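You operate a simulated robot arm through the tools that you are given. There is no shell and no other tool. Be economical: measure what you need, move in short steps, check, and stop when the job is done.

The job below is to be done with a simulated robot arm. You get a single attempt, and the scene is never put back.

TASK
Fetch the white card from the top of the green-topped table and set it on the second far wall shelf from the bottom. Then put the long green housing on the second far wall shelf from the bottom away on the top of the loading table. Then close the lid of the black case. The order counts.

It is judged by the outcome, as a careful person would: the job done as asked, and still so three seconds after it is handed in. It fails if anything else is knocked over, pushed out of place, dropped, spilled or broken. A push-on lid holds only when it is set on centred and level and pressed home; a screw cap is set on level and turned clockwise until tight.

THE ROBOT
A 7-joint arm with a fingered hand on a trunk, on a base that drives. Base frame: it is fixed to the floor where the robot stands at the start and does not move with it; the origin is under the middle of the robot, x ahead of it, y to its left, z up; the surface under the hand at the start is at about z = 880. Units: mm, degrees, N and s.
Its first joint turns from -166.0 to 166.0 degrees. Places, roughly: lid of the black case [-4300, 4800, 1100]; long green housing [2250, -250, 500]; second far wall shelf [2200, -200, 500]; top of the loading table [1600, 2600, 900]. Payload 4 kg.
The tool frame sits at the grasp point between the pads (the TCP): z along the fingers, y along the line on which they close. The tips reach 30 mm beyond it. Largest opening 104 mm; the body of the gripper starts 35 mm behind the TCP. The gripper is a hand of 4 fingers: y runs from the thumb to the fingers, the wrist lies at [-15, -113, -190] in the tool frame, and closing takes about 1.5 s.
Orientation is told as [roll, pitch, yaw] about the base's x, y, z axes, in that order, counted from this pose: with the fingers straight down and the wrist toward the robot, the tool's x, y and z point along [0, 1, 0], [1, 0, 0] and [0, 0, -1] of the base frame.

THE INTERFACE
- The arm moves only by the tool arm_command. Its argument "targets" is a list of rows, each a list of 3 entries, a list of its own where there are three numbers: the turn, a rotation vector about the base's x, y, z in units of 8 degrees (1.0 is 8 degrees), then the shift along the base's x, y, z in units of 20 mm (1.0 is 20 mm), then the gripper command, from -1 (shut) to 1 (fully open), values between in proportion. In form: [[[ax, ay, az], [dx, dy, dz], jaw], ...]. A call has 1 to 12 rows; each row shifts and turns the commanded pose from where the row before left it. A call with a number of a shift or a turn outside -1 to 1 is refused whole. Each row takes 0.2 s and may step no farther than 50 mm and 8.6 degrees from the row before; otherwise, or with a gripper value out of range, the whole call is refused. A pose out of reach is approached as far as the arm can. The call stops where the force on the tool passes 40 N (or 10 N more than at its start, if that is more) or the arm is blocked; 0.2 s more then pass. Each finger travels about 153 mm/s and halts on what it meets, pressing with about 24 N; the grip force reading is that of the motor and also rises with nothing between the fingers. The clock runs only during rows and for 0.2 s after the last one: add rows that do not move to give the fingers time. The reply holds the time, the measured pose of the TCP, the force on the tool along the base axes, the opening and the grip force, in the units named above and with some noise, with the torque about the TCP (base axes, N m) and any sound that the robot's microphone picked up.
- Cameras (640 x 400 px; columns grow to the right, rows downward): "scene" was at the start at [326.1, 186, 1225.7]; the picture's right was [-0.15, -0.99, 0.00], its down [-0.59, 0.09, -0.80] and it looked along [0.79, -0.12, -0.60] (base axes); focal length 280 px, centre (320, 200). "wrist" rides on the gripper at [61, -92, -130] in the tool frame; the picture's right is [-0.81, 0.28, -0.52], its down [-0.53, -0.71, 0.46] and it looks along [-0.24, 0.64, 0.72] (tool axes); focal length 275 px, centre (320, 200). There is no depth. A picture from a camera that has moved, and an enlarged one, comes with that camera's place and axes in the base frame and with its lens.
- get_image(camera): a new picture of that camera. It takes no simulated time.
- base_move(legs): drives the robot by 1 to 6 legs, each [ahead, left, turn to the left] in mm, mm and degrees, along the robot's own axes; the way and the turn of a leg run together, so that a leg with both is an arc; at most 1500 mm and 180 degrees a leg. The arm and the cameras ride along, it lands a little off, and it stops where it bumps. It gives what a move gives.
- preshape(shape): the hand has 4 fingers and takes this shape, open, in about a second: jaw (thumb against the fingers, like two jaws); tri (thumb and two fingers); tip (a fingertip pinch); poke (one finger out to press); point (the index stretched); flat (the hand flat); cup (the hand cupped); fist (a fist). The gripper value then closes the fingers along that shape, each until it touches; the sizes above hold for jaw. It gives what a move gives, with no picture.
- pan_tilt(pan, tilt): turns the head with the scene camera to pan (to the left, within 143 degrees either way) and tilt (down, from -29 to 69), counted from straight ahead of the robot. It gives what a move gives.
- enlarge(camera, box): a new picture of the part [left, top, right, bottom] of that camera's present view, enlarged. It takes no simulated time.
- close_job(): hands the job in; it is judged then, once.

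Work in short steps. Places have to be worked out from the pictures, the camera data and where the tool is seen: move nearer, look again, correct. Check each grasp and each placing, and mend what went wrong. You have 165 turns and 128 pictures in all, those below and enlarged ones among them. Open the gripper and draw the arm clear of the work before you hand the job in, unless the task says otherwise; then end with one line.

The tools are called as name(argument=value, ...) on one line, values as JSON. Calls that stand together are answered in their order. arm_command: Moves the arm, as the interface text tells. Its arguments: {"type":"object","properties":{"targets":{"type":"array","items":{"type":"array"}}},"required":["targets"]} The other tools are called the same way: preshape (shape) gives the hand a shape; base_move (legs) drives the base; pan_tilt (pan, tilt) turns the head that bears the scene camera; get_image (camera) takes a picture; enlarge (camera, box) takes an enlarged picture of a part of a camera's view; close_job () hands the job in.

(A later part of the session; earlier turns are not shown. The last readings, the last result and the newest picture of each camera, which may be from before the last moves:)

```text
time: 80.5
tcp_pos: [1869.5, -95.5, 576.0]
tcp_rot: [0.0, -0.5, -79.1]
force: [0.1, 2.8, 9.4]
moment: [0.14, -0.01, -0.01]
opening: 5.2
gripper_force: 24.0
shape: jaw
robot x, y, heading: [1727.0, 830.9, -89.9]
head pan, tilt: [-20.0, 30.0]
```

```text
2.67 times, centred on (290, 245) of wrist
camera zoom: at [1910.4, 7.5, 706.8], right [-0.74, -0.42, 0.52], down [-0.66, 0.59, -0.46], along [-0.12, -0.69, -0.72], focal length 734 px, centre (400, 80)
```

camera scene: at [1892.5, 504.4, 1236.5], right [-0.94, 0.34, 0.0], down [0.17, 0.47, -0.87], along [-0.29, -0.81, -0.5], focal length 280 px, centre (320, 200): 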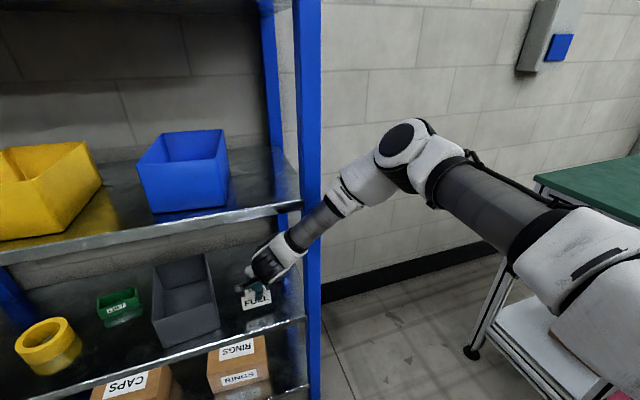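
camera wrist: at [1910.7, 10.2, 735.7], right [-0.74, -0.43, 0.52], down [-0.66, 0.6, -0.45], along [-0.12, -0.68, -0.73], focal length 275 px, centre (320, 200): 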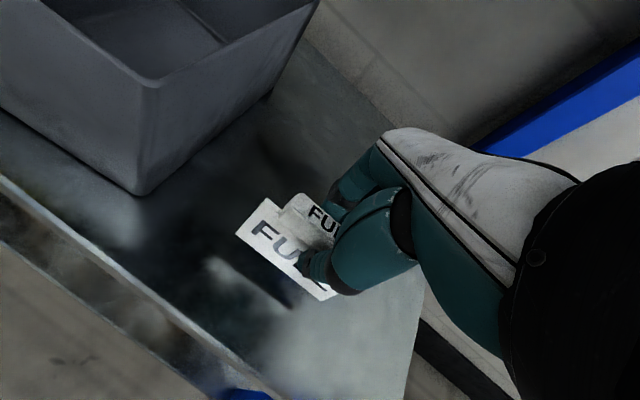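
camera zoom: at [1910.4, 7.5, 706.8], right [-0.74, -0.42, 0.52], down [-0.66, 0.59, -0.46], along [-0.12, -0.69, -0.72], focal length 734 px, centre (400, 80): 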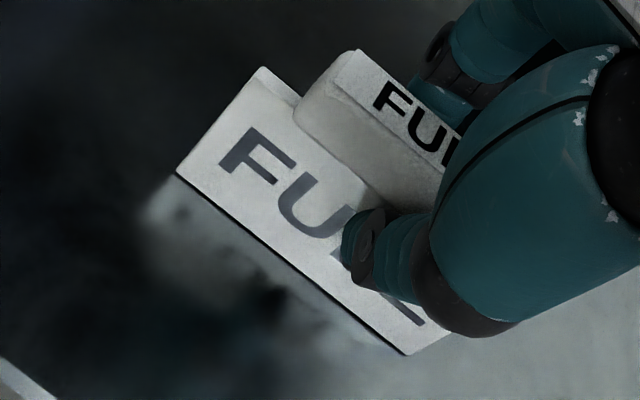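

Both views show the plate leaning about 7–8° with its top toward the wall. I'll lift slightly, tilt the hand to straighten it, and look again.

arm_command(targets=[[[0, 0, 0], [0, 0, 0.3], -1], [[-0.45, 0, 0], [0, 0, 0], -1], [[-0.45, 0, 0], [0, 0, 0], -1], [[0, 0, 0], [0, 0, 0], -1]])

enlarge(camera="scene", box=[225, 260, 305, 324])

enlarge(camera="wrist", box=[220, 170, 380, 310])

```text
time: 81.5
tcp_pos: [1868.6, -95.1, 580.5]
tcp_rot: [-1.3, -7.6, -78.9]
force: [-0.1, 1.0, -0.2]
moment: [-0.01, 0.01, 0.03]
opening: 4.3
gripper_force: 24.3
shape: jaw
robot x, y, heading: [1719.9, 832.6, -90.1]
head pan, tilt: [-20.0, 30.0]
```

```text
6.25 times, centred on (265, 292) of scene
camera zoom: at [1892.5, 504.4, 1236.5], right [-0.94, 0.34, 0.0], down [0.17, 0.47, -0.87], along [-0.3, -0.81, -0.5], focal length 1748 px, centre (664, -375)
```

zoom: 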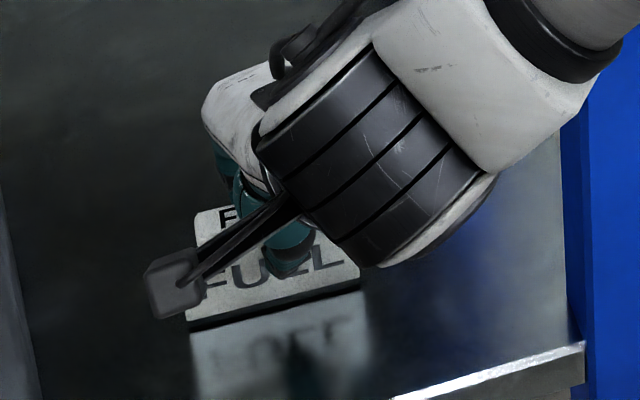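

```text
2.86 times, centred on (300, 240) of wrist
camera zoom: at [1910.3, 23.5, 697.6], right [-0.74, -0.35, 0.57], down [-0.66, 0.53, -0.53], along [-0.12, -0.77, -0.63], focal length 786 px, centre (377, 86)
```

zoom: 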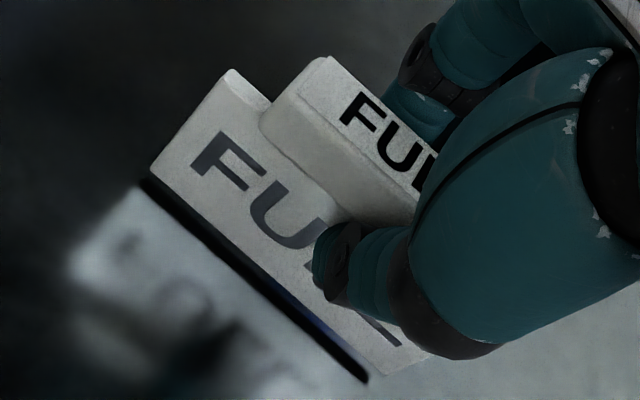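

The lean is now within about 3° of vertical. I'll lower gently to contact.

arm_command(targets=[[[0, 0, 0], [0, 0, -0.1], -1], [[0, 0, 0], [0, 0, -0.1], -1], [[0, 0, 0], [0, 0, 0], -1]])

enlarge(camera="wrist", box=[220, 170, 380, 310])

```text
time: 82.3
tcp_pos: [1867.8, -96.0, 578.0]
tcp_rot: [-1.4, -7.4, -78.9]
force: [-0.2, 0.5, -0.6]
moment: [-0.02, -0.01, 0.01]
opening: 4.3
gripper_force: 23.2
shape: jaw
robot x, y, heading: [1724.0, 832.4, -90.1]
head pan, tilt: [-20.0, 30.0]
```

```text
2.86 times, centred on (300, 240) of wrist
camera zoom: at [1909.6, 22.4, 693.8], right [-0.74, -0.35, 0.57], down [-0.66, 0.53, -0.53], along [-0.12, -0.77, -0.63], focal length 786 px, centre (377, 86)
```

zoom: 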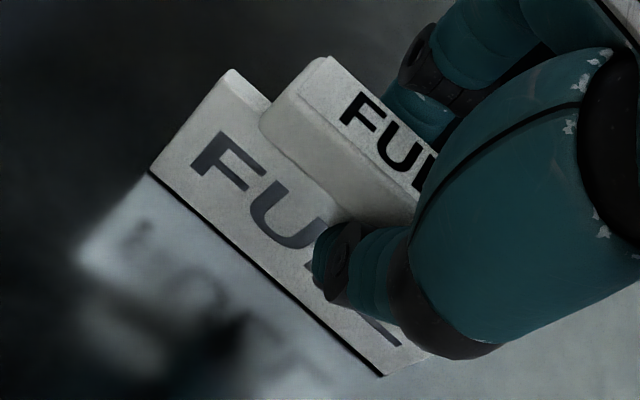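

Just above contact. I'll zoom in more on the left edge and its reflection to judge the verticality.

enlarge(camera="wrist", box=[240, 185, 310, 245])

```text
6.67 times, centred on (275, 215) of wrist
camera zoom: at [1909.6, 22.4, 693.8], right [-0.74, -0.35, 0.57], down [-0.66, 0.53, -0.53], along [-0.12, -0.77, -0.63], focal length 1835 px, centre (620, 100)
```

zoom: 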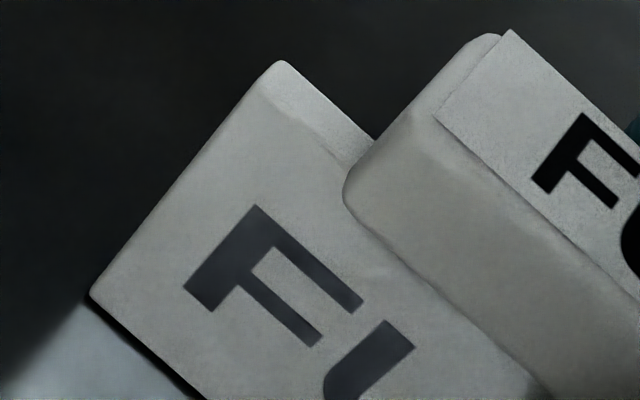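

Accounting for the plate's thickness, I overcorrected by about 4–5°. I'll tilt back a bit, lower to light contact, and look again.

arm_command(targets=[[[0.5, 0, 0], [0, 0, 0.1], -1], [[0, 0, 0], [0, 0, -0.1], -1], [[0, 0, 0], [0, 0, -0.1], -1], [[0, 0, 0], [0, 0, -0.05], -1], [[0, 0, 0], [0, 0, 0], -1]])

enlarge(camera="wrist", box=[230, 175, 320, 250])

```text
time: 83.5
tcp_pos: [1867.9, -96.4, 575.4]
tcp_rot: [-0.5, -3.8, -79.0]
force: [-0.1, 0.8, 23.2]
moment: [0.03, -0.02, 0.01]
opening: 4.5
gripper_force: 24.2
shape: jaw
robot x, y, heading: [1723.2, 828.3, -89.7]
head pan, tilt: [-20.0, 30.0]
```

```text
5.33 times, centred on (275, 212) of wrist
camera zoom: at [1910.3, 14.0, 699.8], right [-0.74, -0.39, 0.54], down [-0.66, 0.57, -0.5], along [-0.11, -0.73, -0.68], focal length 1468 px, centre (560, 133)
```

zoom: 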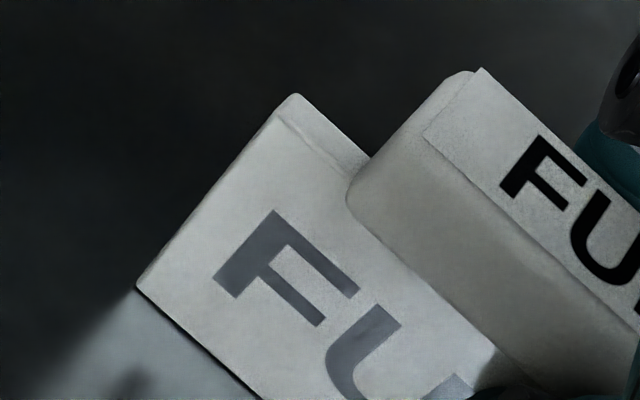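

The contact force is 23 N with almost no moment, so the plate's edge is sitting flat. I'll ease off the pressure and open the fingers a little.

arm_command(targets=[[[0, 0, 0], [0, 0, 0.04], -1], [[0, 0, 0], [0, 0, 0], -1]])

arm_command(targets=[[[0, 0, 0], [0, 0, 0], -0.85], [[0, 0, 0], [0, 0, 0], -0.85], [[0, 0, 0], [0, 0, 0], -0.8], [[0, 0, 0], [0, 0, 0], -0.8]])

enlarge(camera="wrist", box=[220, 165, 380, 305])

```text
time: 84.1
tcp_pos: [1867.5, -95.3, 574.8]
tcp_rot: [-0.6, -3.6, -79.0]
force: [3.4, -0.4, 19.7]
moment: [-0.08, -0.03, 0.02]
opening: 4.3
gripper_force: 23.9
shape: jaw
robot x, y, heading: [1723.8, 832.2, -89.9]
head pan, tilt: [-20.0, 30.0]
```

```text
time: 85.1
tcp_pos: [1868.4, -95.6, 573.9]
tcp_rot: [-0.6, -3.7, -79.0]
force: [0.1, -0.3, 0.2]
moment: [0.01, 0.0, 0.0]
opening: 10.2
gripper_force: 0.1
shape: jaw
robot x, y, heading: [1726.8, 825.8, -89.8]
head pan, tilt: [-20.0, 30.0]
```

```text
2.86 times, centred on (300, 235) of wrist
camera zoom: at [1909.8, 14.5, 699.0], right [-0.74, -0.39, 0.54], down [-0.66, 0.57, -0.49], along [-0.12, -0.72, -0.68], focal length 786 px, centre (377, 100)
```

zoom: 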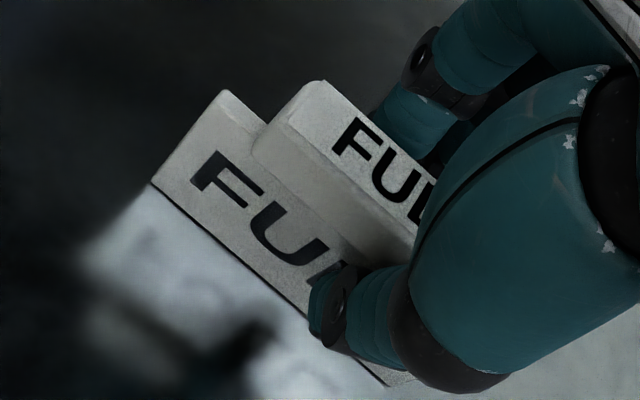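

The card has settled against the thumb, leaning about 8° toward the robot. I'll nudge the hand a few millimetres toward the wall so the thumb rights it, and check.

arm_command(targets=[[[0, 0, 0], [0, -0.1, 0], -0.8], [[0, 0, 0], [0, -0.1, 0], -0.8], [[0, 0, 0], [0, 0, 0], -0.8]])

enlarge(camera="wrist", box=[230, 175, 320, 250])

```text
time: 85.9
tcp_pos: [1868.0, -99.8, 575.2]
tcp_rot: [-0.7, -3.5, -79.0]
force: [-0.2, 0.9, -0.2]
moment: [0.01, -0.03, -0.01]
opening: 10.4
gripper_force: 0.0
shape: jaw
robot x, y, heading: [1722.9, 833.7, -89.8]
head pan, tilt: [-20.0, 30.0]
```

```text
5.33 times, centred on (275, 212) of wrist
camera zoom: at [1910.3, 10.1, 699.9], right [-0.74, -0.39, 0.54], down [-0.66, 0.57, -0.49], along [-0.12, -0.72, -0.68], focal length 1468 px, centre (560, 133)
```

zoom: 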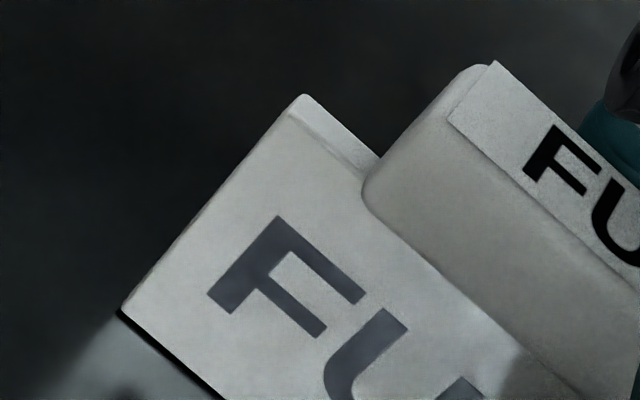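

The card now looks near upright. I'll open slightly wider to see whether it stands by itself.

arm_command(targets=[[[0, 0, 0], [0, 0, 0], -0.72], [[0, 0, 0], [0, 0, 0], -0.72], [[0, 0, 0], [0, 0, 0], -0.72]])

enlarge(camera="wrist", box=[230, 175, 320, 250])

```text
time: 86.7
tcp_pos: [1868.6, -100.6, 576.0]
tcp_rot: [-0.6, -3.6, -79.0]
force: [-0.4, -0.9, -0.3]
moment: [0.01, 0.02, -0.03]
opening: 14.5
gripper_force: 0.1
shape: jaw
robot x, y, heading: [1719.0, 830.8, -89.7]
head pan, tilt: [-20.0, 30.0]
```

```text
5.33 times, centred on (275, 212) of wrist
camera zoom: at [1910.3, 10.1, 699.9], right [-0.74, -0.39, 0.54], down [-0.66, 0.57, -0.49], along [-0.12, -0.72, -0.68], focal length 1468 px, centre (560, 133)
```

zoom: 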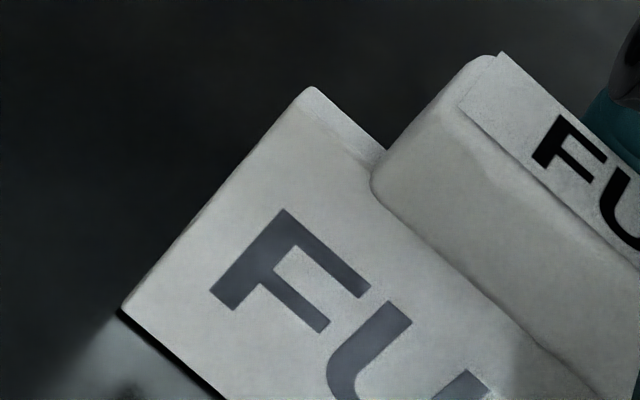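

It is now leaning slightly on the fingers on the wall side. I'll nudge back about 3 mm so it passes into its standing range.

arm_command(targets=[[[0, 0, 0], [0, 0.08, 0], -0.72], [[0, 0, 0], [0, 0.08, 0], -0.72], [[0, 0, 0], [0, 0, 0], -0.72]])

enlarge(camera="wrist", box=[230, 175, 320, 250])

```text
time: 87.5
tcp_pos: [1868.0, -98.2, 575.5]
tcp_rot: [-0.6, -3.6, -79.0]
force: [0.5, 0.7, -1.2]
moment: [0.03, 0.0, -0.02]
opening: 14.5
gripper_force: 0.1
shape: jaw
robot x, y, heading: [1723.8, 831.6, -90.0]
head pan, tilt: [-20.0, 30.0]
```

```text
5.33 times, centred on (275, 212) of wrist
camera zoom: at [1910.4, 12.8, 700.1], right [-0.74, -0.39, 0.54], down [-0.66, 0.57, -0.49], along [-0.12, -0.72, -0.68], focal length 1468 px, centre (560, 133)
```

zoom: 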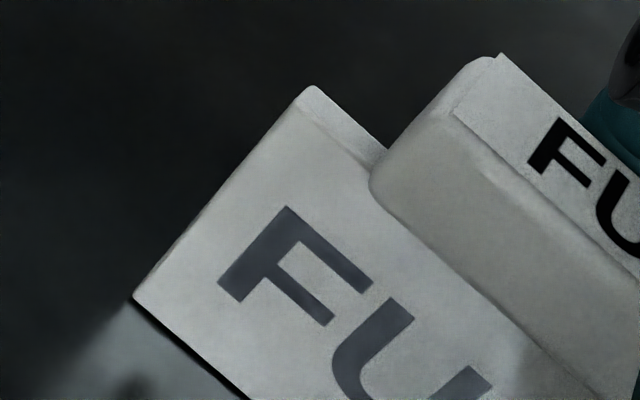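

The top moved 2 mm toward upright. I'll nudge a bit more.

arm_command(targets=[[[0, 0, 0], [0, 0.08, 0], -0.72], [[0, 0, 0], [0, 0.04, 0], -0.72], [[0, 0, 0], [0, 0, 0], -0.72]])

enlarge(camera="wrist", box=[230, 175, 320, 250])

```text
time: 88.3
tcp_pos: [1867.7, -93.1, 576.5]
tcp_rot: [-0.6, -3.6, -79.1]
force: [0.9, 0.2, 0.2]
moment: [0.02, 0.0, -0.04]
opening: 14.6
gripper_force: 0.1
shape: jaw
robot x, y, heading: [1722.4, 828.3, -89.9]
head pan, tilt: [-20.0, 30.0]
```

```text
5.33 times, centred on (275, 212) of wrist
camera zoom: at [1909.8, 15.8, 700.1], right [-0.74, -0.39, 0.54], down [-0.66, 0.57, -0.49], along [-0.12, -0.72, -0.68], focal length 1468 px, centre (560, 133)
```

zoom: 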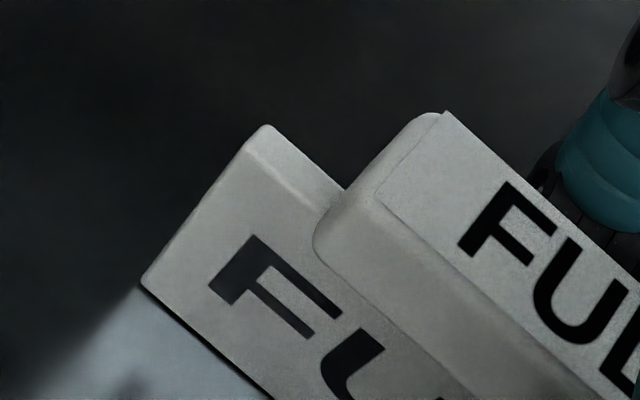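

It flipped over to lean on the thumb, so I nudged too far. I'll level the hand's tilt and narrow the gap to just over the plate thickness, so the card can only stand nearly upright.

arm_command(targets=[[[0.2, 0, 0], [0, -0.05, 0], -0.78], [[0.2, 0, 0], [0, -0.05, 0], -0.82], [[0, 0, 0], [0, 0, 0], -0.87], [[0, 0, 0], [0, 0, 0], -0.87]])

enlarge(camera="wrist", box=[230, 175, 320, 250])

```text
time: 89.3
tcp_pos: [1867.1, -95.8, 574.9]
tcp_rot: [-0.1, -0.6, -79.0]
force: [0.3, -0.1, 0.5]
moment: [0.03, 0.01, 0.0]
opening: 7.4
gripper_force: 0.0
shape: jaw
robot x, y, heading: [1720.4, 828.5, -89.8]
head pan, tilt: [-20.0, 30.0]
```

```text
5.33 times, centred on (275, 212) of wrist
camera zoom: at [1909.2, 7.3, 705.7], right [-0.74, -0.42, 0.52], down [-0.66, 0.59, -0.46], along [-0.12, -0.69, -0.72], focal length 1468 px, centre (560, 133)
```

zoom: 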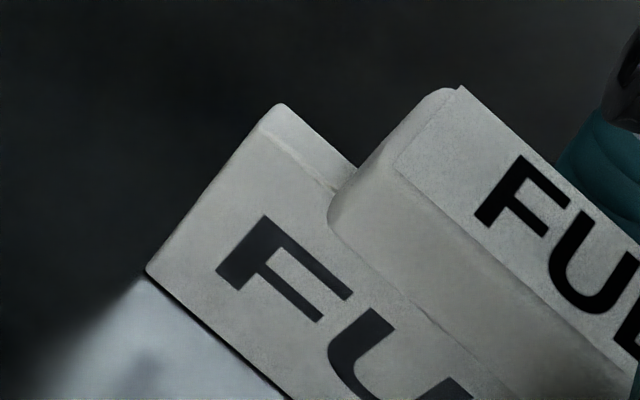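

enlarge(camera="scene", box=[235, 275, 285, 315])

```text
10.00 times, centred on (260, 295) of scene
camera zoom: at [1892.5, 504.4, 1236.5], right [-0.94, 0.34, 0.0], down [0.17, 0.47, -0.87], along [-0.3, -0.81, -0.5], focal length 2797 px, centre (920, -750)
```

zoom: 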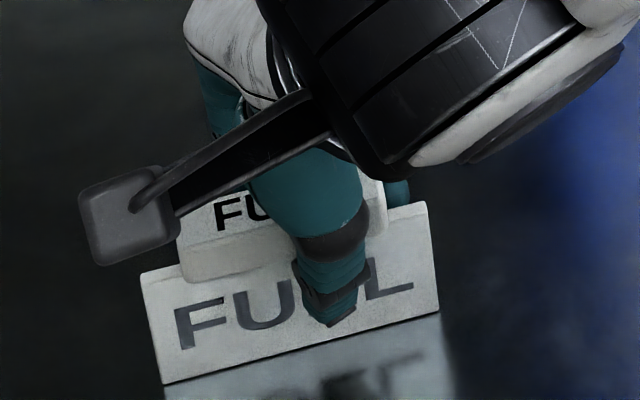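

Both cameras agree on a lean of about 5 mm at the top toward the robot. I'll nudge 2.5 mm toward the wall with the narrow gap.

arm_command(targets=[[[0, 0, 0], [0, -0.06, 0], -0.87], [[0, 0, 0], [0, -0.06, 0], -0.87], [[0, 0, 0], [0, 0, 0], -0.87]])

enlarge(camera="wrist", box=[230, 175, 320, 250])

```text
time: 90.1
tcp_pos: [1868.5, -96.7, 574.7]
tcp_rot: [0.0, -0.5, -79.0]
force: [1.0, -1.2, 0.2]
moment: [0.01, 0.03, -0.01]
opening: 7.0
gripper_force: 0.1
shape: jaw
robot x, y, heading: [1717.7, 829.3, -89.8]
head pan, tilt: [-20.0, 30.0]
```

```text
5.33 times, centred on (275, 212) of wrist
camera zoom: at [1910.5, 4.7, 705.7], right [-0.74, -0.42, 0.52], down [-0.66, 0.59, -0.46], along [-0.12, -0.69, -0.72], focal length 1468 px, centre (560, 133)
```

zoom: 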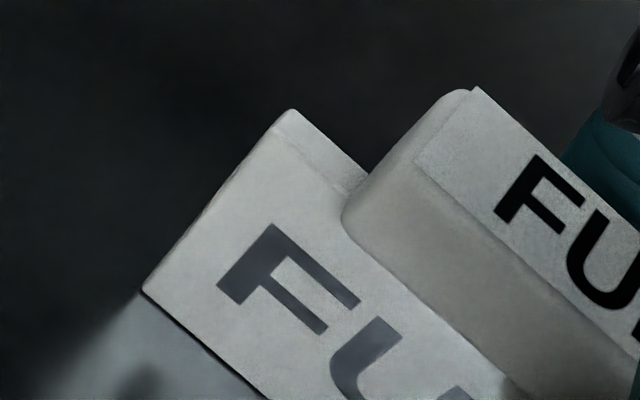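

Near upright now. I'll check with the scene view.

enlarge(camera="scene", box=[235, 275, 285, 315])

```text
10.00 times, centred on (260, 295) of scene
camera zoom: at [1892.5, 504.4, 1236.5], right [-0.94, 0.34, 0.0], down [0.17, 0.47, -0.87], along [-0.3, -0.81, -0.5], focal length 2797 px, centre (920, -750)
```

zoom: 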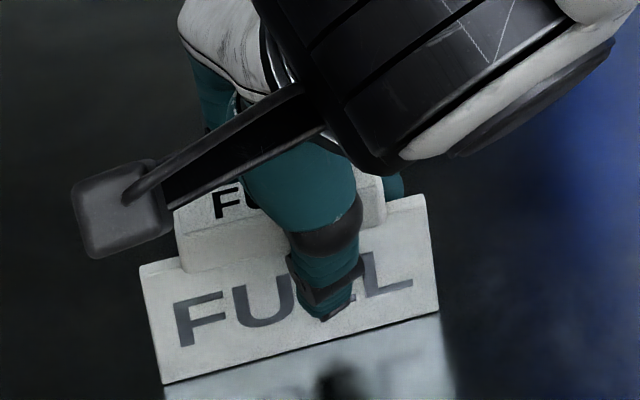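

Lean about +2 mm, which may already be flat. I'll open slightly and see which way it goes, if any.

arm_command(targets=[[[0, 0, 0], [0, 0, 0], -0.82], [[0, 0, 0], [0, 0, 0], -0.82], [[0, 0, 0], [0, 0, 0], -0.82]])

enlarge(camera="wrist", box=[230, 175, 320, 250])

```text
time: 90.9
tcp_pos: [1869.3, -98.1, 575.0]
tcp_rot: [0.0, -0.5, -79.0]
force: [0.5, -1.2, -0.2]
moment: [-0.04, 0.01, -0.01]
opening: 9.1
gripper_force: 0.0
shape: jaw
robot x, y, heading: [1722.1, 828.7, -89.8]
head pan, tilt: [-20.0, 30.0]
```

```text
5.33 times, centred on (275, 212) of wrist
camera zoom: at [1910.5, 4.7, 705.7], right [-0.74, -0.42, 0.52], down [-0.66, 0.59, -0.46], along [-0.12, -0.69, -0.72], focal length 1468 px, centre (560, 133)
```

zoom: 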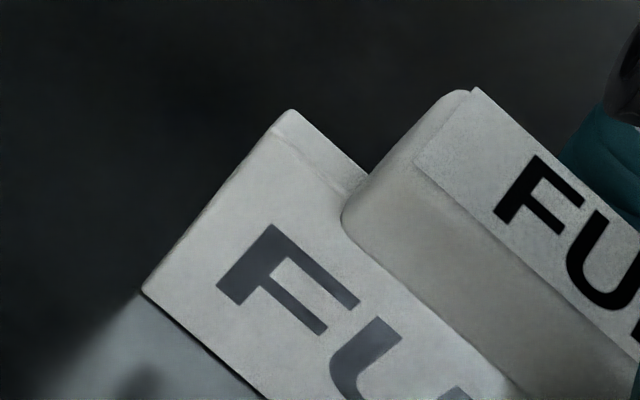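

The card didn't move at all, so it stands on its own. I'll open in steps.

arm_command(targets=[[[0, 0, 0], [0, 0, 0], -0.7], [[0, 0, 0], [0, 0, 0], -0.6], [[0, 0, 0], [0, 0, 0], -0.5], [[0, 0, 0], [0, 0, 0], -0.4], [[0, 0, 0], [0, 0, 0], -0.4]])

enlarge(camera="wrist", box=[220, 165, 380, 305])

```text
time: 92.1
tcp_pos: [1868.4, -98.8, 575.3]
tcp_rot: [0.0, -0.5, -79.0]
force: [-1.0, -0.2, 0.4]
moment: [-0.01, 0.0, 0.04]
opening: 30.6
gripper_force: 0.0
shape: jaw
robot x, y, heading: [1720.0, 827.7, -90.0]
head pan, tilt: [-20.0, 30.0]
```

```text
2.86 times, centred on (300, 235) of wrist
camera zoom: at [1910.5, 4.7, 705.7], right [-0.74, -0.42, 0.52], down [-0.66, 0.59, -0.46], along [-0.12, -0.69, -0.72], focal length 786 px, centre (377, 100)
```

zoom: 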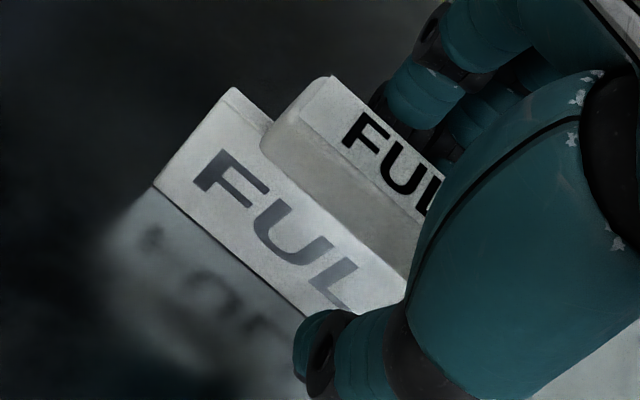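

The card stands free. I'll open wider, lift straight up 60 mm, and back the base away.

arm_command(targets=[[[0, 0, 0], [0, 0, 0], 0.1], [[0, 0, 0], [0, 0, 0], 0.1], [[0, 0, 0], [0, 0, 0], 0.1], [[0, 0, 0], [0, 0, 0.5], 0.1], [[0, 0, 0], [0, 0, 0.6], 0.1], [[0, 0, 0], [0, 0, 0.6], 0.1], [[0, 0, 0], [0, 0, 0.6], 0.1], [[0, 0, 0], [0, 0, 0.6], 0.1], [[0, 0, 0], [0, 0, 0.3], 0.1], [[0, 0, 0], [0, 0, 0], 0.1]])

get_image(camera="wrist")

```text
time: 94.3
tcp_pos: [1868.8, -97.7, 638.4]
tcp_rot: [0.0, -0.5, -79.0]
force: [0.0, -1.0, -0.2]
moment: [-0.01, 0.01, 0.04]
opening: 57.1
gripper_force: 0.1
shape: jaw
robot x, y, heading: [1722.2, 828.6, -89.7]
head pan, tilt: [-20.0, 30.0]
```

```text
73 pictures are left
camera wrist: at [1910.2, 5.3, 768.9], right [-0.74, -0.42, 0.52], down [-0.66, 0.59, -0.46], along [-0.12, -0.69, -0.72], focal length 275 px, centre (320, 200)
```

wrist: 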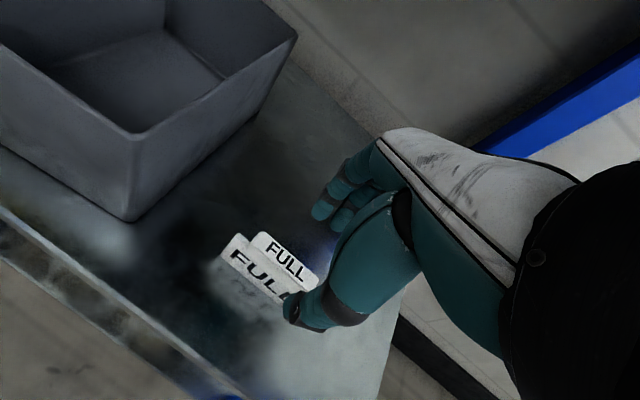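

The card stands on the second shelf and the fingertips are above it. I'll back out, then shift left to look at the green housing.

base_move(legs=[[-250, 0, 0], [0, 330, 0]])

pan_tilt(pan=10, tilt=35)

get_image(camera="scene")

```text
time: 97.8
tcp_pos: [2201.2, 143.5, 639.1]
tcp_rot: [0.0, -0.5, -79.0]
force: [0.9, -0.1, -0.1]
moment: [0.0, -0.02, 0.01]
opening: 56.9
gripper_force: 0.1
shape: jaw
robot x, y, heading: [2056.7, 1072.0, -89.8]
head pan, tilt: [-20.0, 30.0]
```

```text
time: 98.8
tcp_pos: [2201.6, 144.6, 640.1]
tcp_rot: [-0.1, -0.5, -78.8]
force: [0.0, -0.6, -0.3]
moment: [0.0, 0.03, 0.01]
opening: 56.9
gripper_force: 0.1
shape: jaw
robot x, y, heading: [2054.5, 1073.7, -90.1]
head pan, tilt: [10.0, 35.0]
```

```text
72 pictures are left
camera scene: at [2270.6, 744.8, 1228.7], right [-0.98, -0.18, 0.0], down [-0.1, 0.56, -0.82], along [0.14, -0.81, -0.57], focal length 280 px, centre (320, 200)
```

scene: 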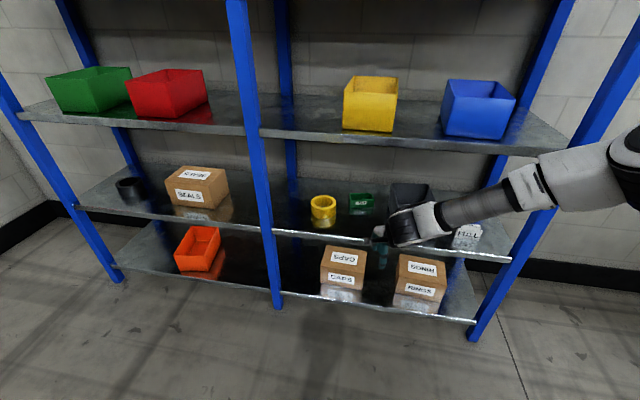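

enlarge(camera="scene", box=[290, 170, 450, 270])

enlarge(camera="scene", box=[335, 180, 395, 225])

```text
4.00 times, centred on (370, 220) of scene
camera zoom: at [2270.6, 744.8, 1228.7], right [-0.98, -0.18, 0.0], down [-0.1, 0.56, -0.82], along [0.14, -0.81, -0.57], focal length 1119 px, centre (120, 120)
```

zoom: 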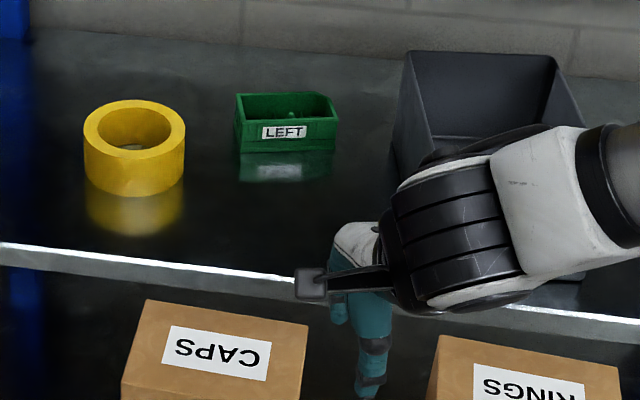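

```text
8.89 times, centred on (365, 202) of scene
camera zoom: at [2270.6, 744.8, 1228.7], right [-0.98, -0.18, 0.0], down [-0.1, 0.56, -0.82], along [0.14, -0.81, -0.57], focal length 2486 px, centre (-80, 178)
```

zoom: 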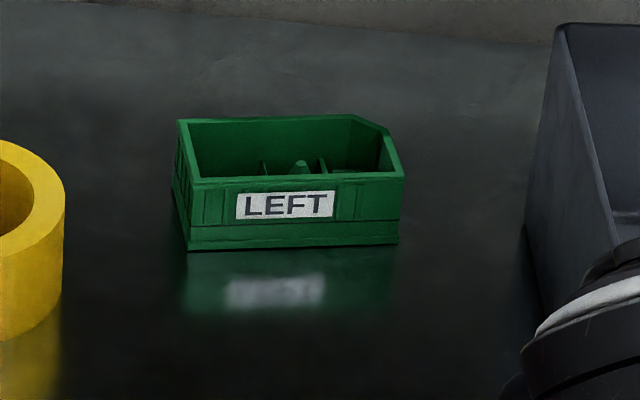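

The housing is an open green box, about 100 × 52 × 38 mm, centred near (2265, -268), with its long side roughly parallel to the shelf. It is too deep for a top grasp there, so I'll drag it toward the front edge first. I'll tilt the hand forward in free space to test that posture.

arm_command(targets=[[[-0.9, -0.17, 0], [0, 0, 0], 0.1], [[-0.9, -0.17, 0], [0, 0, 0], 0.1], [[-0.9, -0.17, 0], [0, 0, 0], 0.1], [[-0.9, -0.17, 0], [0, 0, 0], 0.1], [[-0.9, -0.17, 0], [0, 0, 0], 0.1], [[0, 0, 0], [0, 0, 0], 0.1]])

preshape(shape="poke")

get_image(camera="wrist")

get_image(camera="scene")

```text
time: 100.2
tcp_pos: [2201.1, 144.5, 638.8]
tcp_rot: [-0.2, -18.8, -78.9]
force: [0.4, -0.3, 0.5]
moment: [0.02, -0.01, 0.0]
opening: 56.9
gripper_force: 0.1
shape: jaw
out of reach, approached as far as the arm can: row 3, 4, 5
robot x, y, heading: [2053.5, 1072.8, -89.9]
head pan, tilt: [10.0, 35.0]
```

```text
time: 101.1
tcp_pos: [2201.0, 144.9, 639.7]
tcp_rot: [-0.2, -18.7, -78.8]
force: [-0.6, -0.4, 0.6]
moment: [0.01, 0.0, -0.01]
opening: 0.0
gripper_force: 0.1
shape: poke
robot x, y, heading: [2054.0, 1073.1, -90.0]
head pan, tilt: [10.0, 35.0]
```

```text
69 pictures are left
camera wrist: at [2236.5, 282.6, 733.7], right [-0.78, -0.25, 0.58], down [-0.63, 0.42, -0.66], along [-0.08, -0.88, -0.48], focal length 275 px, centre (320, 200)
```

wrist: 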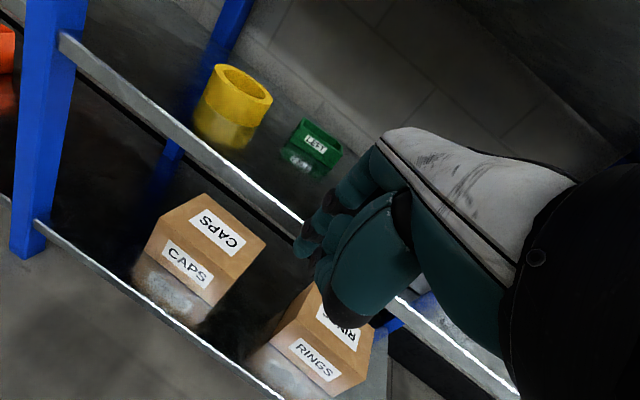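

```text
68 pictures are left
camera scene: at [2270.6, 744.8, 1228.7], right [-0.98, -0.18, 0.0], down [-0.1, 0.56, -0.82], along [0.14, -0.81, -0.57], focal length 280 px, centre (320, 200)
```

scene: 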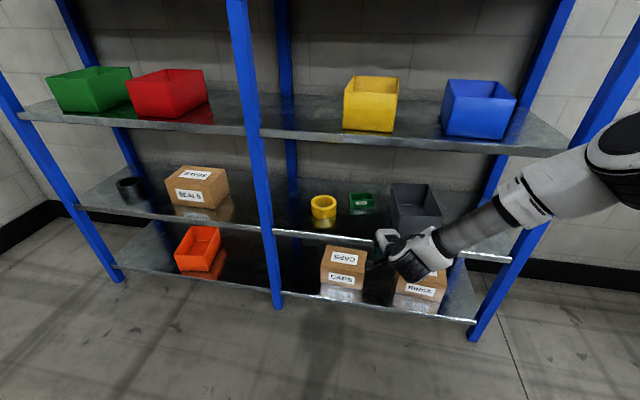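

Tilting stopped at about 19° with the arm this stretched. I'll retract the TCP toward the robot and try tilting further.

arm_command(targets=[[[0, 0, 0], [0, 1, 0], 0], [[0, 0, 0], [0, 1, 0], 0], [[0, 0, 0], [0, 1, 0], 0], [[0, 0, 0], [0, 1, 0], 0], [[0, 0, 0], [0, 1, 0], 0], [[0, 0, 0], [0, 1, 0], 0], [[0, 0, 0], [0, 1, 0], 0], [[0, 0, 0], [0, 1, 0], 0], [[-0.9, -0.17, 0], [0, 0, 0], 0], [[-0.9, -0.17, 0], [0, 0, 0], 0], [[-0.9, -0.17, 0], [0, 0, 0], 0], [[0, 0, 0], [0, 0, 0], 0]])

get_image(camera="scene")

```text
time: 103.7
tcp_pos: [2212.2, 304.6, 644.6]
tcp_rot: [-1.0, -40.8, -79.0]
force: [1.1, -0.6, -0.3]
moment: [0.01, -0.01, 0.0]
opening: 48.3
gripper_force: 0.0
shape: jaw
out of reach, approached as far as the arm can: row 3, 11
robot x, y, heading: [2052.6, 1069.7, -89.8]
head pan, tilt: [10.0, 35.0]
```

```text
67 pictures are left
camera scene: at [2270.7, 744.8, 1228.7], right [-0.98, -0.18, 0.0], down [-0.1, 0.56, -0.82], along [0.14, -0.81, -0.57], focal length 280 px, centre (320, 200)
```

scene: 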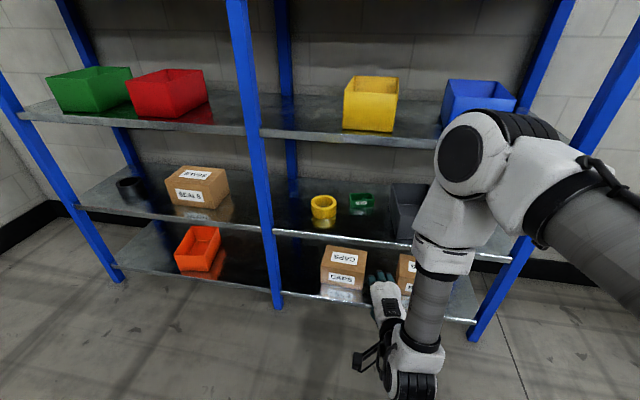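

The forearm always flares to the robot's right. If the robot stands to the left of the housing, facing obliquely (heading about -140°), the forearm will come straight out of the rack front. I'll undo the tilt and yaw the hand left relative to the robot to prepare that posture.

arm_command(targets=[[[0.9, 0.17, 0], [0, 0, 0.5], 1], [[0.9, 0.17, 0], [0, 0, 0.5], 1], [[0.9, 0.17, 0], [0, 0, 0.5], 1], [[0.9, 0.17, 0], [0, 0, 0.5], 1], [[0.85, 0.17, 0], [0, 0, 0.5], 1], [[0, 0, 1], [0, -0.6, 0], 1], [[0, 0, 1], [0, -0.6, 0], 1], [[0, 0, 1], [0, -0.6, 0], 1], [[0, 0, 1], [0, -0.6, 0], 1], [[0, 0, 1], [0, -0.6, 0], 1], [[0, 0, 0.5], [0, 0, 0], 1], [[0, 0, 0], [0, 0, 0], 1]])

get_image(camera="scene")

```text
time: 106.3
tcp_pos: [2214.1, 245.1, 694.4]
tcp_rot: [-0.1, -4.5, -34.9]
force: [0.5, 0.0, -0.5]
moment: [-0.02, 0.0, 0.03]
opening: 95.6
gripper_force: 0.0
shape: jaw
robot x, y, heading: [2052.4, 1073.5, -89.7]
head pan, tilt: [10.0, 35.0]
```

```text
66 pictures are left
camera scene: at [2270.6, 744.8, 1228.7], right [-0.98, -0.18, 0.0], down [-0.1, 0.56, -0.82], along [0.14, -0.81, -0.57], focal length 280 px, centre (320, 200)
```

scene: 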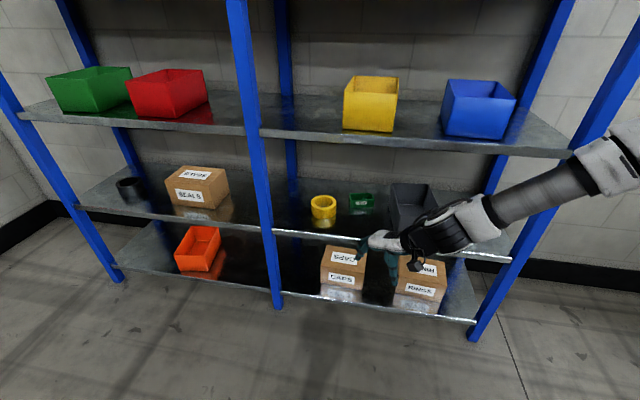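

The forearm is now lower and in line with the hand. I'll test the forward tilt in this posture.

arm_command(targets=[[[-0.55, -0.78, 0], [0, 0, 0], 1], [[-0.55, -0.78, 0], [0, 0, 0], 1], [[-0.55, -0.78, 0], [0, 0, 0], 1], [[-0.55, -0.78, 0], [0, 0, 0], 1], [[-0.55, -0.78, 0], [0, 0, 0], 1], [[0, 0, 0], [0, 0, 0], 1]])

get_image(camera="scene")

```text
time: 107.7
tcp_pos: [2195.6, 227.7, 717.0]
tcp_rot: [-0.1, -41.8, -33.9]
force: [0.8, 0.1, 0.3]
moment: [-0.01, -0.04, 0.03]
opening: 95.8
gripper_force: 0.1
shape: jaw
out of reach, approached as far as the arm can: row 5
robot x, y, heading: [2053.3, 1071.7, -90.0]
head pan, tilt: [10.0, 35.0]
```

```text
65 pictures are left
camera scene: at [2270.6, 744.8, 1228.7], right [-0.98, -0.18, 0.0], down [-0.1, 0.56, -0.82], along [0.14, -0.81, -0.57], focal length 280 px, centre (320, 200)
```

scene: 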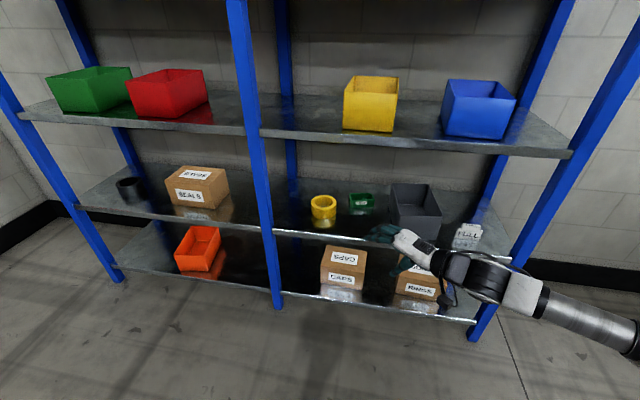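

This posture gives a 40° tilt with the forearm low and in line with the hand. I'll reduce the tilt to about 22°, then turn the robot to -135° and stand to the left of the housing.

arm_command(targets=[[[0.48, 0.68, 0], [0, 0, 0], 1], [[0.48, 0.68, 0], [0, 0, 0], 1], [[0.48, 0.68, 0], [0, 0, 0], 1], [[0, 0, 0], [0, 0, 0], 1]])

base_move(legs=[[0, 0, -45], [-300, 748, 0]])

pan_tilt(pan=25, tilt=35)

get_image(camera="scene")

get_image(camera="wrist")

```text
time: 108.7
tcp_pos: [2196.6, 227.0, 715.9]
tcp_rot: [-0.1, -22.7, -34.9]
force: [1.0, 0.9, -0.3]
moment: [-0.02, -0.04, -0.01]
opening: 96.0
gripper_force: 0.0
shape: jaw
robot x, y, heading: [2055.8, 1074.8, -89.9]
head pan, tilt: [10.0, 35.0]
```

```text
time: 115.2
tcp_pos: [2312.3, 47.1, 716.2]
tcp_rot: [-0.2, -22.7, -80.1]
force: [-0.4, -0.1, 0.2]
moment: [-0.02, 0.02, 0.04]
opening: 95.8
gripper_force: 0.2
shape: jaw
robot x, y, heading: [2810.0, 741.6, -135.0]
head pan, tilt: [10.0, 35.0]
```

```text
time: 115.9
tcp_pos: [2312.4, 48.1, 716.8]
tcp_rot: [-0.2, -22.7, -80.0]
force: [-0.6, 0.3, -0.1]
moment: [0.01, 0.0, -0.02]
opening: 95.8
gripper_force: 0.0
shape: jaw
robot x, y, heading: [2810.7, 739.9, -135.0]
head pan, tilt: [25.0, 35.0]
```

```text
64 pictures are left
camera scene: at [2753.1, 347.9, 1228.7], right [-0.94, 0.34, 0.0], down [0.2, 0.54, -0.82], along [-0.28, -0.77, -0.57], focal length 280 px, centre (320, 200)
```

scene: 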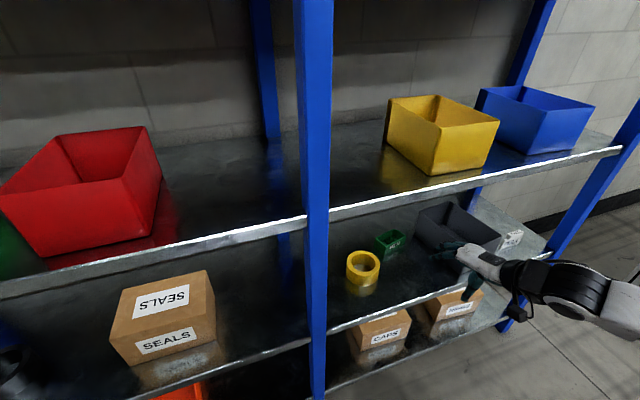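

```text
63 pictures are left
camera wrist: at [2349.7, 191.1, 801.5], right [-0.79, -0.19, 0.59], down [-0.61, 0.38, -0.69], along [-0.09, -0.9, -0.42], focal length 275 px, centre (320, 200)
```

wrist: 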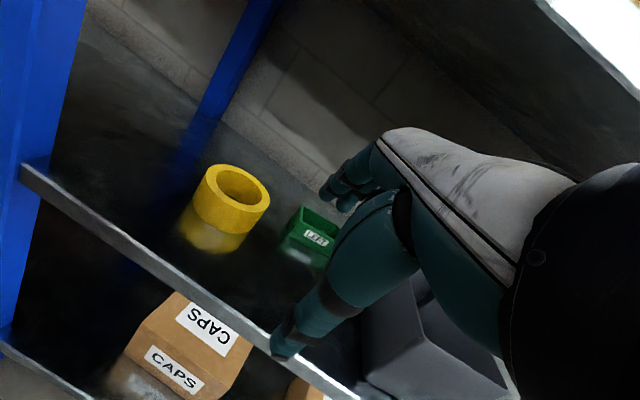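

The forearm now comes straight out of the rack. I'll zoom in on the housing with the wrist camera to locate it better.

enlarge(camera="wrist", box=[260, 180, 380, 280])

enlarge(camera="scene", box=[330, 190, 530, 310])

```text
4.00 times, centred on (320, 230) of wrist
camera zoom: at [2349.7, 191.1, 801.5], right [-0.79, -0.19, 0.59], down [-0.61, 0.38, -0.69], along [-0.09, -0.9, -0.42], focal length 1101 px, centre (320, 80)
```

zoom: 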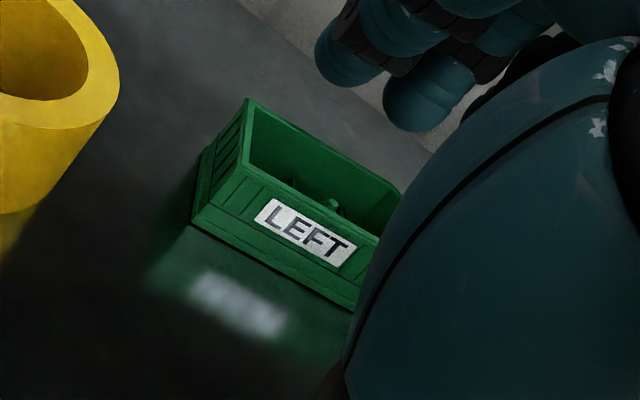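

```text
3.20 times, centred on (430, 250) of scene
camera zoom: at [2753.1, 347.9, 1228.7], right [-0.94, 0.34, 0.0], down [0.2, 0.54, -0.82], along [-0.28, -0.77, -0.57], focal length 895 px, centre (-32, 40)
```

zoom: 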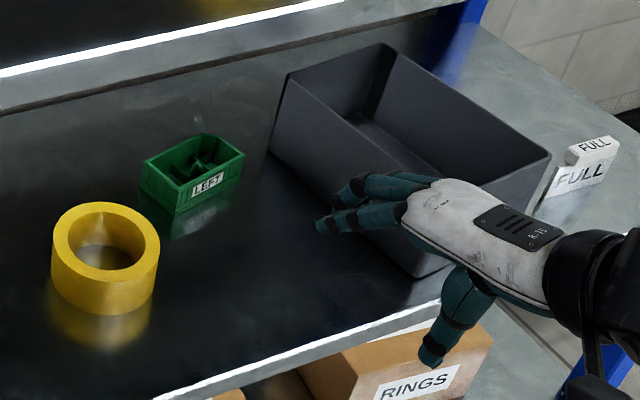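

Combining both views, the housing's centre is about (2261, -264) with yaw ≈12°, and the card is still standing. To keep the base clear of the rack I'll use a slightly less oblique heading (-127°) and a longer reach, and reduce the tilt to about 11°.

base_move(legs=[[-130, 0, 0], [0, 0, 8]])

arm_command(targets=[[[0.69, 0.14, 0], [-0.52, -0.6, -0.9], 0.5], [[0.69, 0.14, 0], [-0.52, -0.6, -0.9], 0.5], [[0, 0, -0.38], [-0.52, -0.6, -0.9], 0.5], [[0, 0, -0.38], [-0.52, -0.6, -0.9], 0.5], [[0, 0, 0], [-0.52, -0.6, -0.9], 0.5], [[0, 0, 0], [0, 0, 0], 0.5]])

get_image(camera="scene")

```text
time: 117.8
tcp_pos: [2502.9, 76.4, 715.9]
tcp_rot: [-0.2, -22.7, -72.2]
force: [-1.0, 0.5, -0.3]
moment: [0.0, 0.03, -0.01]
opening: 95.9
gripper_force: 0.0
shape: jaw
robot x, y, heading: [2902.4, 835.2, -127.3]
head pan, tilt: [25.0, 35.0]
```

```text
time: 119.2
tcp_pos: [2450.4, 15.5, 626.0]
tcp_rot: [1.1, -11.5, -78.7]
force: [-0.8, -0.9, 0.0]
moment: [-0.02, 0.0, -0.03]
opening: 72.3
gripper_force: 0.1
shape: jaw
robot x, y, heading: [2900.3, 833.0, -127.0]
head pan, tilt: [25.0, 35.0]
```

```text
60 pictures are left
camera scene: at [2897.9, 433.5, 1228.7], right [-0.98, 0.21, 0.0], down [0.12, 0.56, -0.82], along [-0.17, -0.8, -0.57], focal length 280 px, centre (320, 200)
```

scene: 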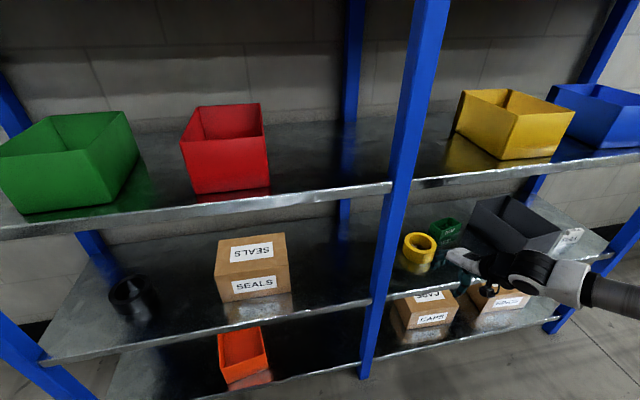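

I'll drive so the hand lines up at x≈2261, then move halfway in and look.

base_move(legs=[[114, -151, 0], [120, 90, 0]])

get_image(camera="scene")

get_image(camera="wrist")

```text
time: 121.7
tcp_pos: [2257.9, -133.0, 625.9]
tcp_rot: [1.0, -11.5, -78.4]
force: [0.3, 0.4, 0.6]
moment: [0.01, 0.01, 0.02]
opening: 72.5
gripper_force: 0.1
shape: jaw
robot x, y, heading: [2704.5, 690.4, -127.1]
head pan, tilt: [25.0, 35.0]
```

```text
59 pictures are left
camera scene: at [2703.4, 287.1, 1228.7], right [-0.98, 0.21, 0.0], down [0.12, 0.56, -0.82], along [-0.17, -0.8, -0.57], focal length 280 px, centre (320, 200)
```

scene: 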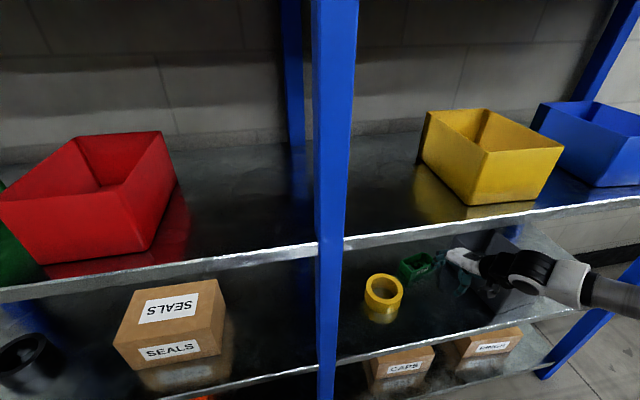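

```text
58 pictures are left
camera wrist: at [2292.3, -7.7, 737.1], right [-0.77, -0.33, 0.55], down [-0.64, 0.49, -0.6], along [-0.07, -0.81, -0.59], focal length 275 px, centre (320, 200)
```

wrist: 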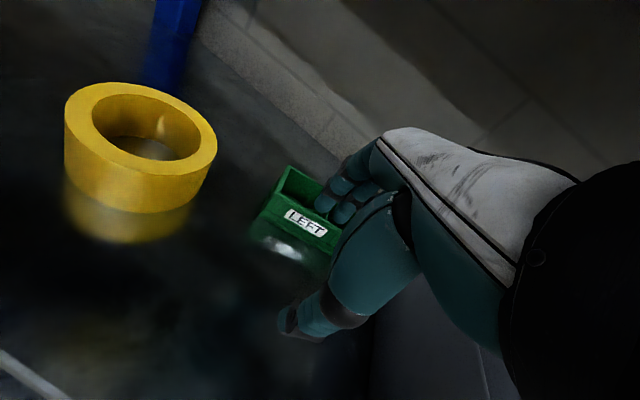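

enlarge(camera="scene", box=[350, 215, 600, 350])

enlarge(camera="wrist", box=[230, 140, 400, 350])

```text
2.56 times, centred on (475, 282) of scene
camera zoom: at [2703.4, 287.1, 1228.7], right [-0.98, 0.21, 0.0], down [0.12, 0.56, -0.82], along [-0.17, -0.8, -0.57], focal length 716 px, centre (-77, -11)
```

zoom: 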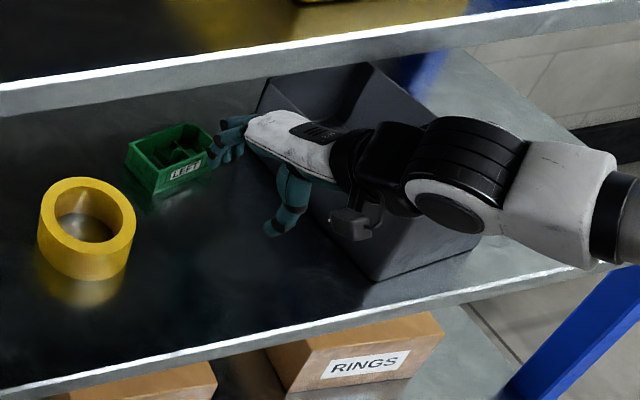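

```text
1.90 times, centred on (315, 245) of wrist
camera zoom: at [2292.3, -7.7, 737.1], right [-0.77, -0.33, 0.55], down [-0.64, 0.49, -0.6], along [-0.07, -0.81, -0.59], focal length 524 px, centre (330, 114)
```

zoom: 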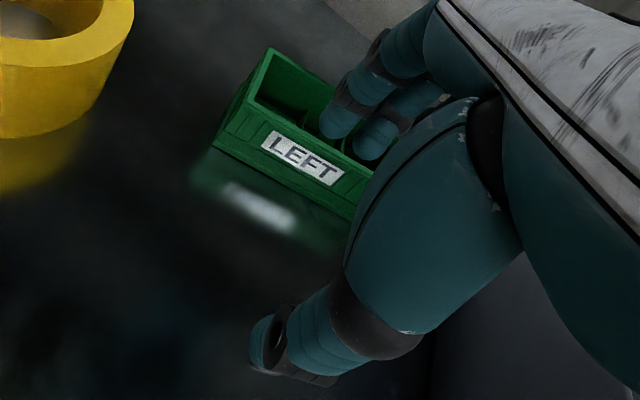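

The arm passes over the bin with clearance. I'll drive the last 124 mm so the open hand hovers over the housing.

base_move(legs=[[94, 82, 0]])

enlarge(camera="wrist", box=[230, 140, 400, 350])

get_image(camera="scene")

```text
time: 123.0
tcp_pos: [2272.9, -260.3, 624.7]
tcp_rot: [1.0, -11.5, -78.3]
force: [0.0, 0.6, 0.4]
moment: [0.02, 0.02, -0.01]
opening: 72.2
gripper_force: 0.0
shape: jaw
robot x, y, heading: [2719.7, 561.4, -126.8]
head pan, tilt: [25.0, 35.0]
```

```text
1.90 times, centred on (315, 245) of wrist
camera zoom: at [2305.3, -133.9, 737.1], right [-0.77, -0.33, 0.55], down [-0.64, 0.49, -0.6], along [-0.07, -0.81, -0.59], focal length 524 px, centre (330, 114)
```

zoom: 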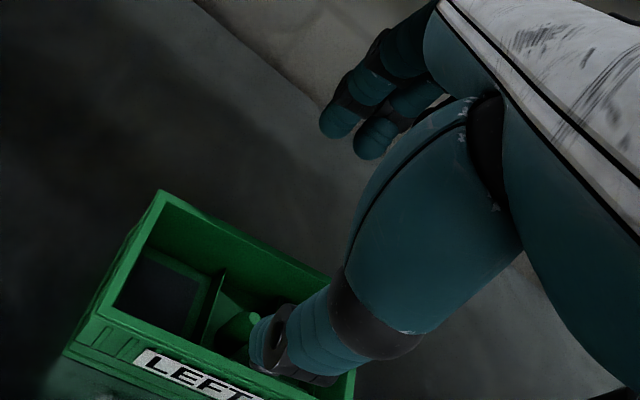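

```text
54 pictures are left
camera scene: at [2715.9, 161.4, 1228.7], right [-0.98, 0.2, 0.0], down [0.12, 0.56, -0.82], along [-0.17, -0.8, -0.57], focal length 280 px, centre (320, 200)
```

scene: 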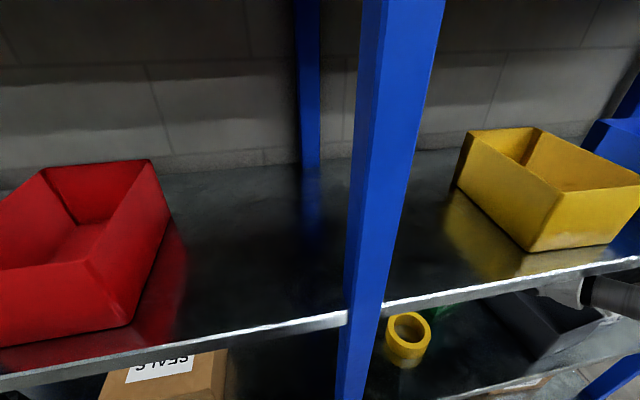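

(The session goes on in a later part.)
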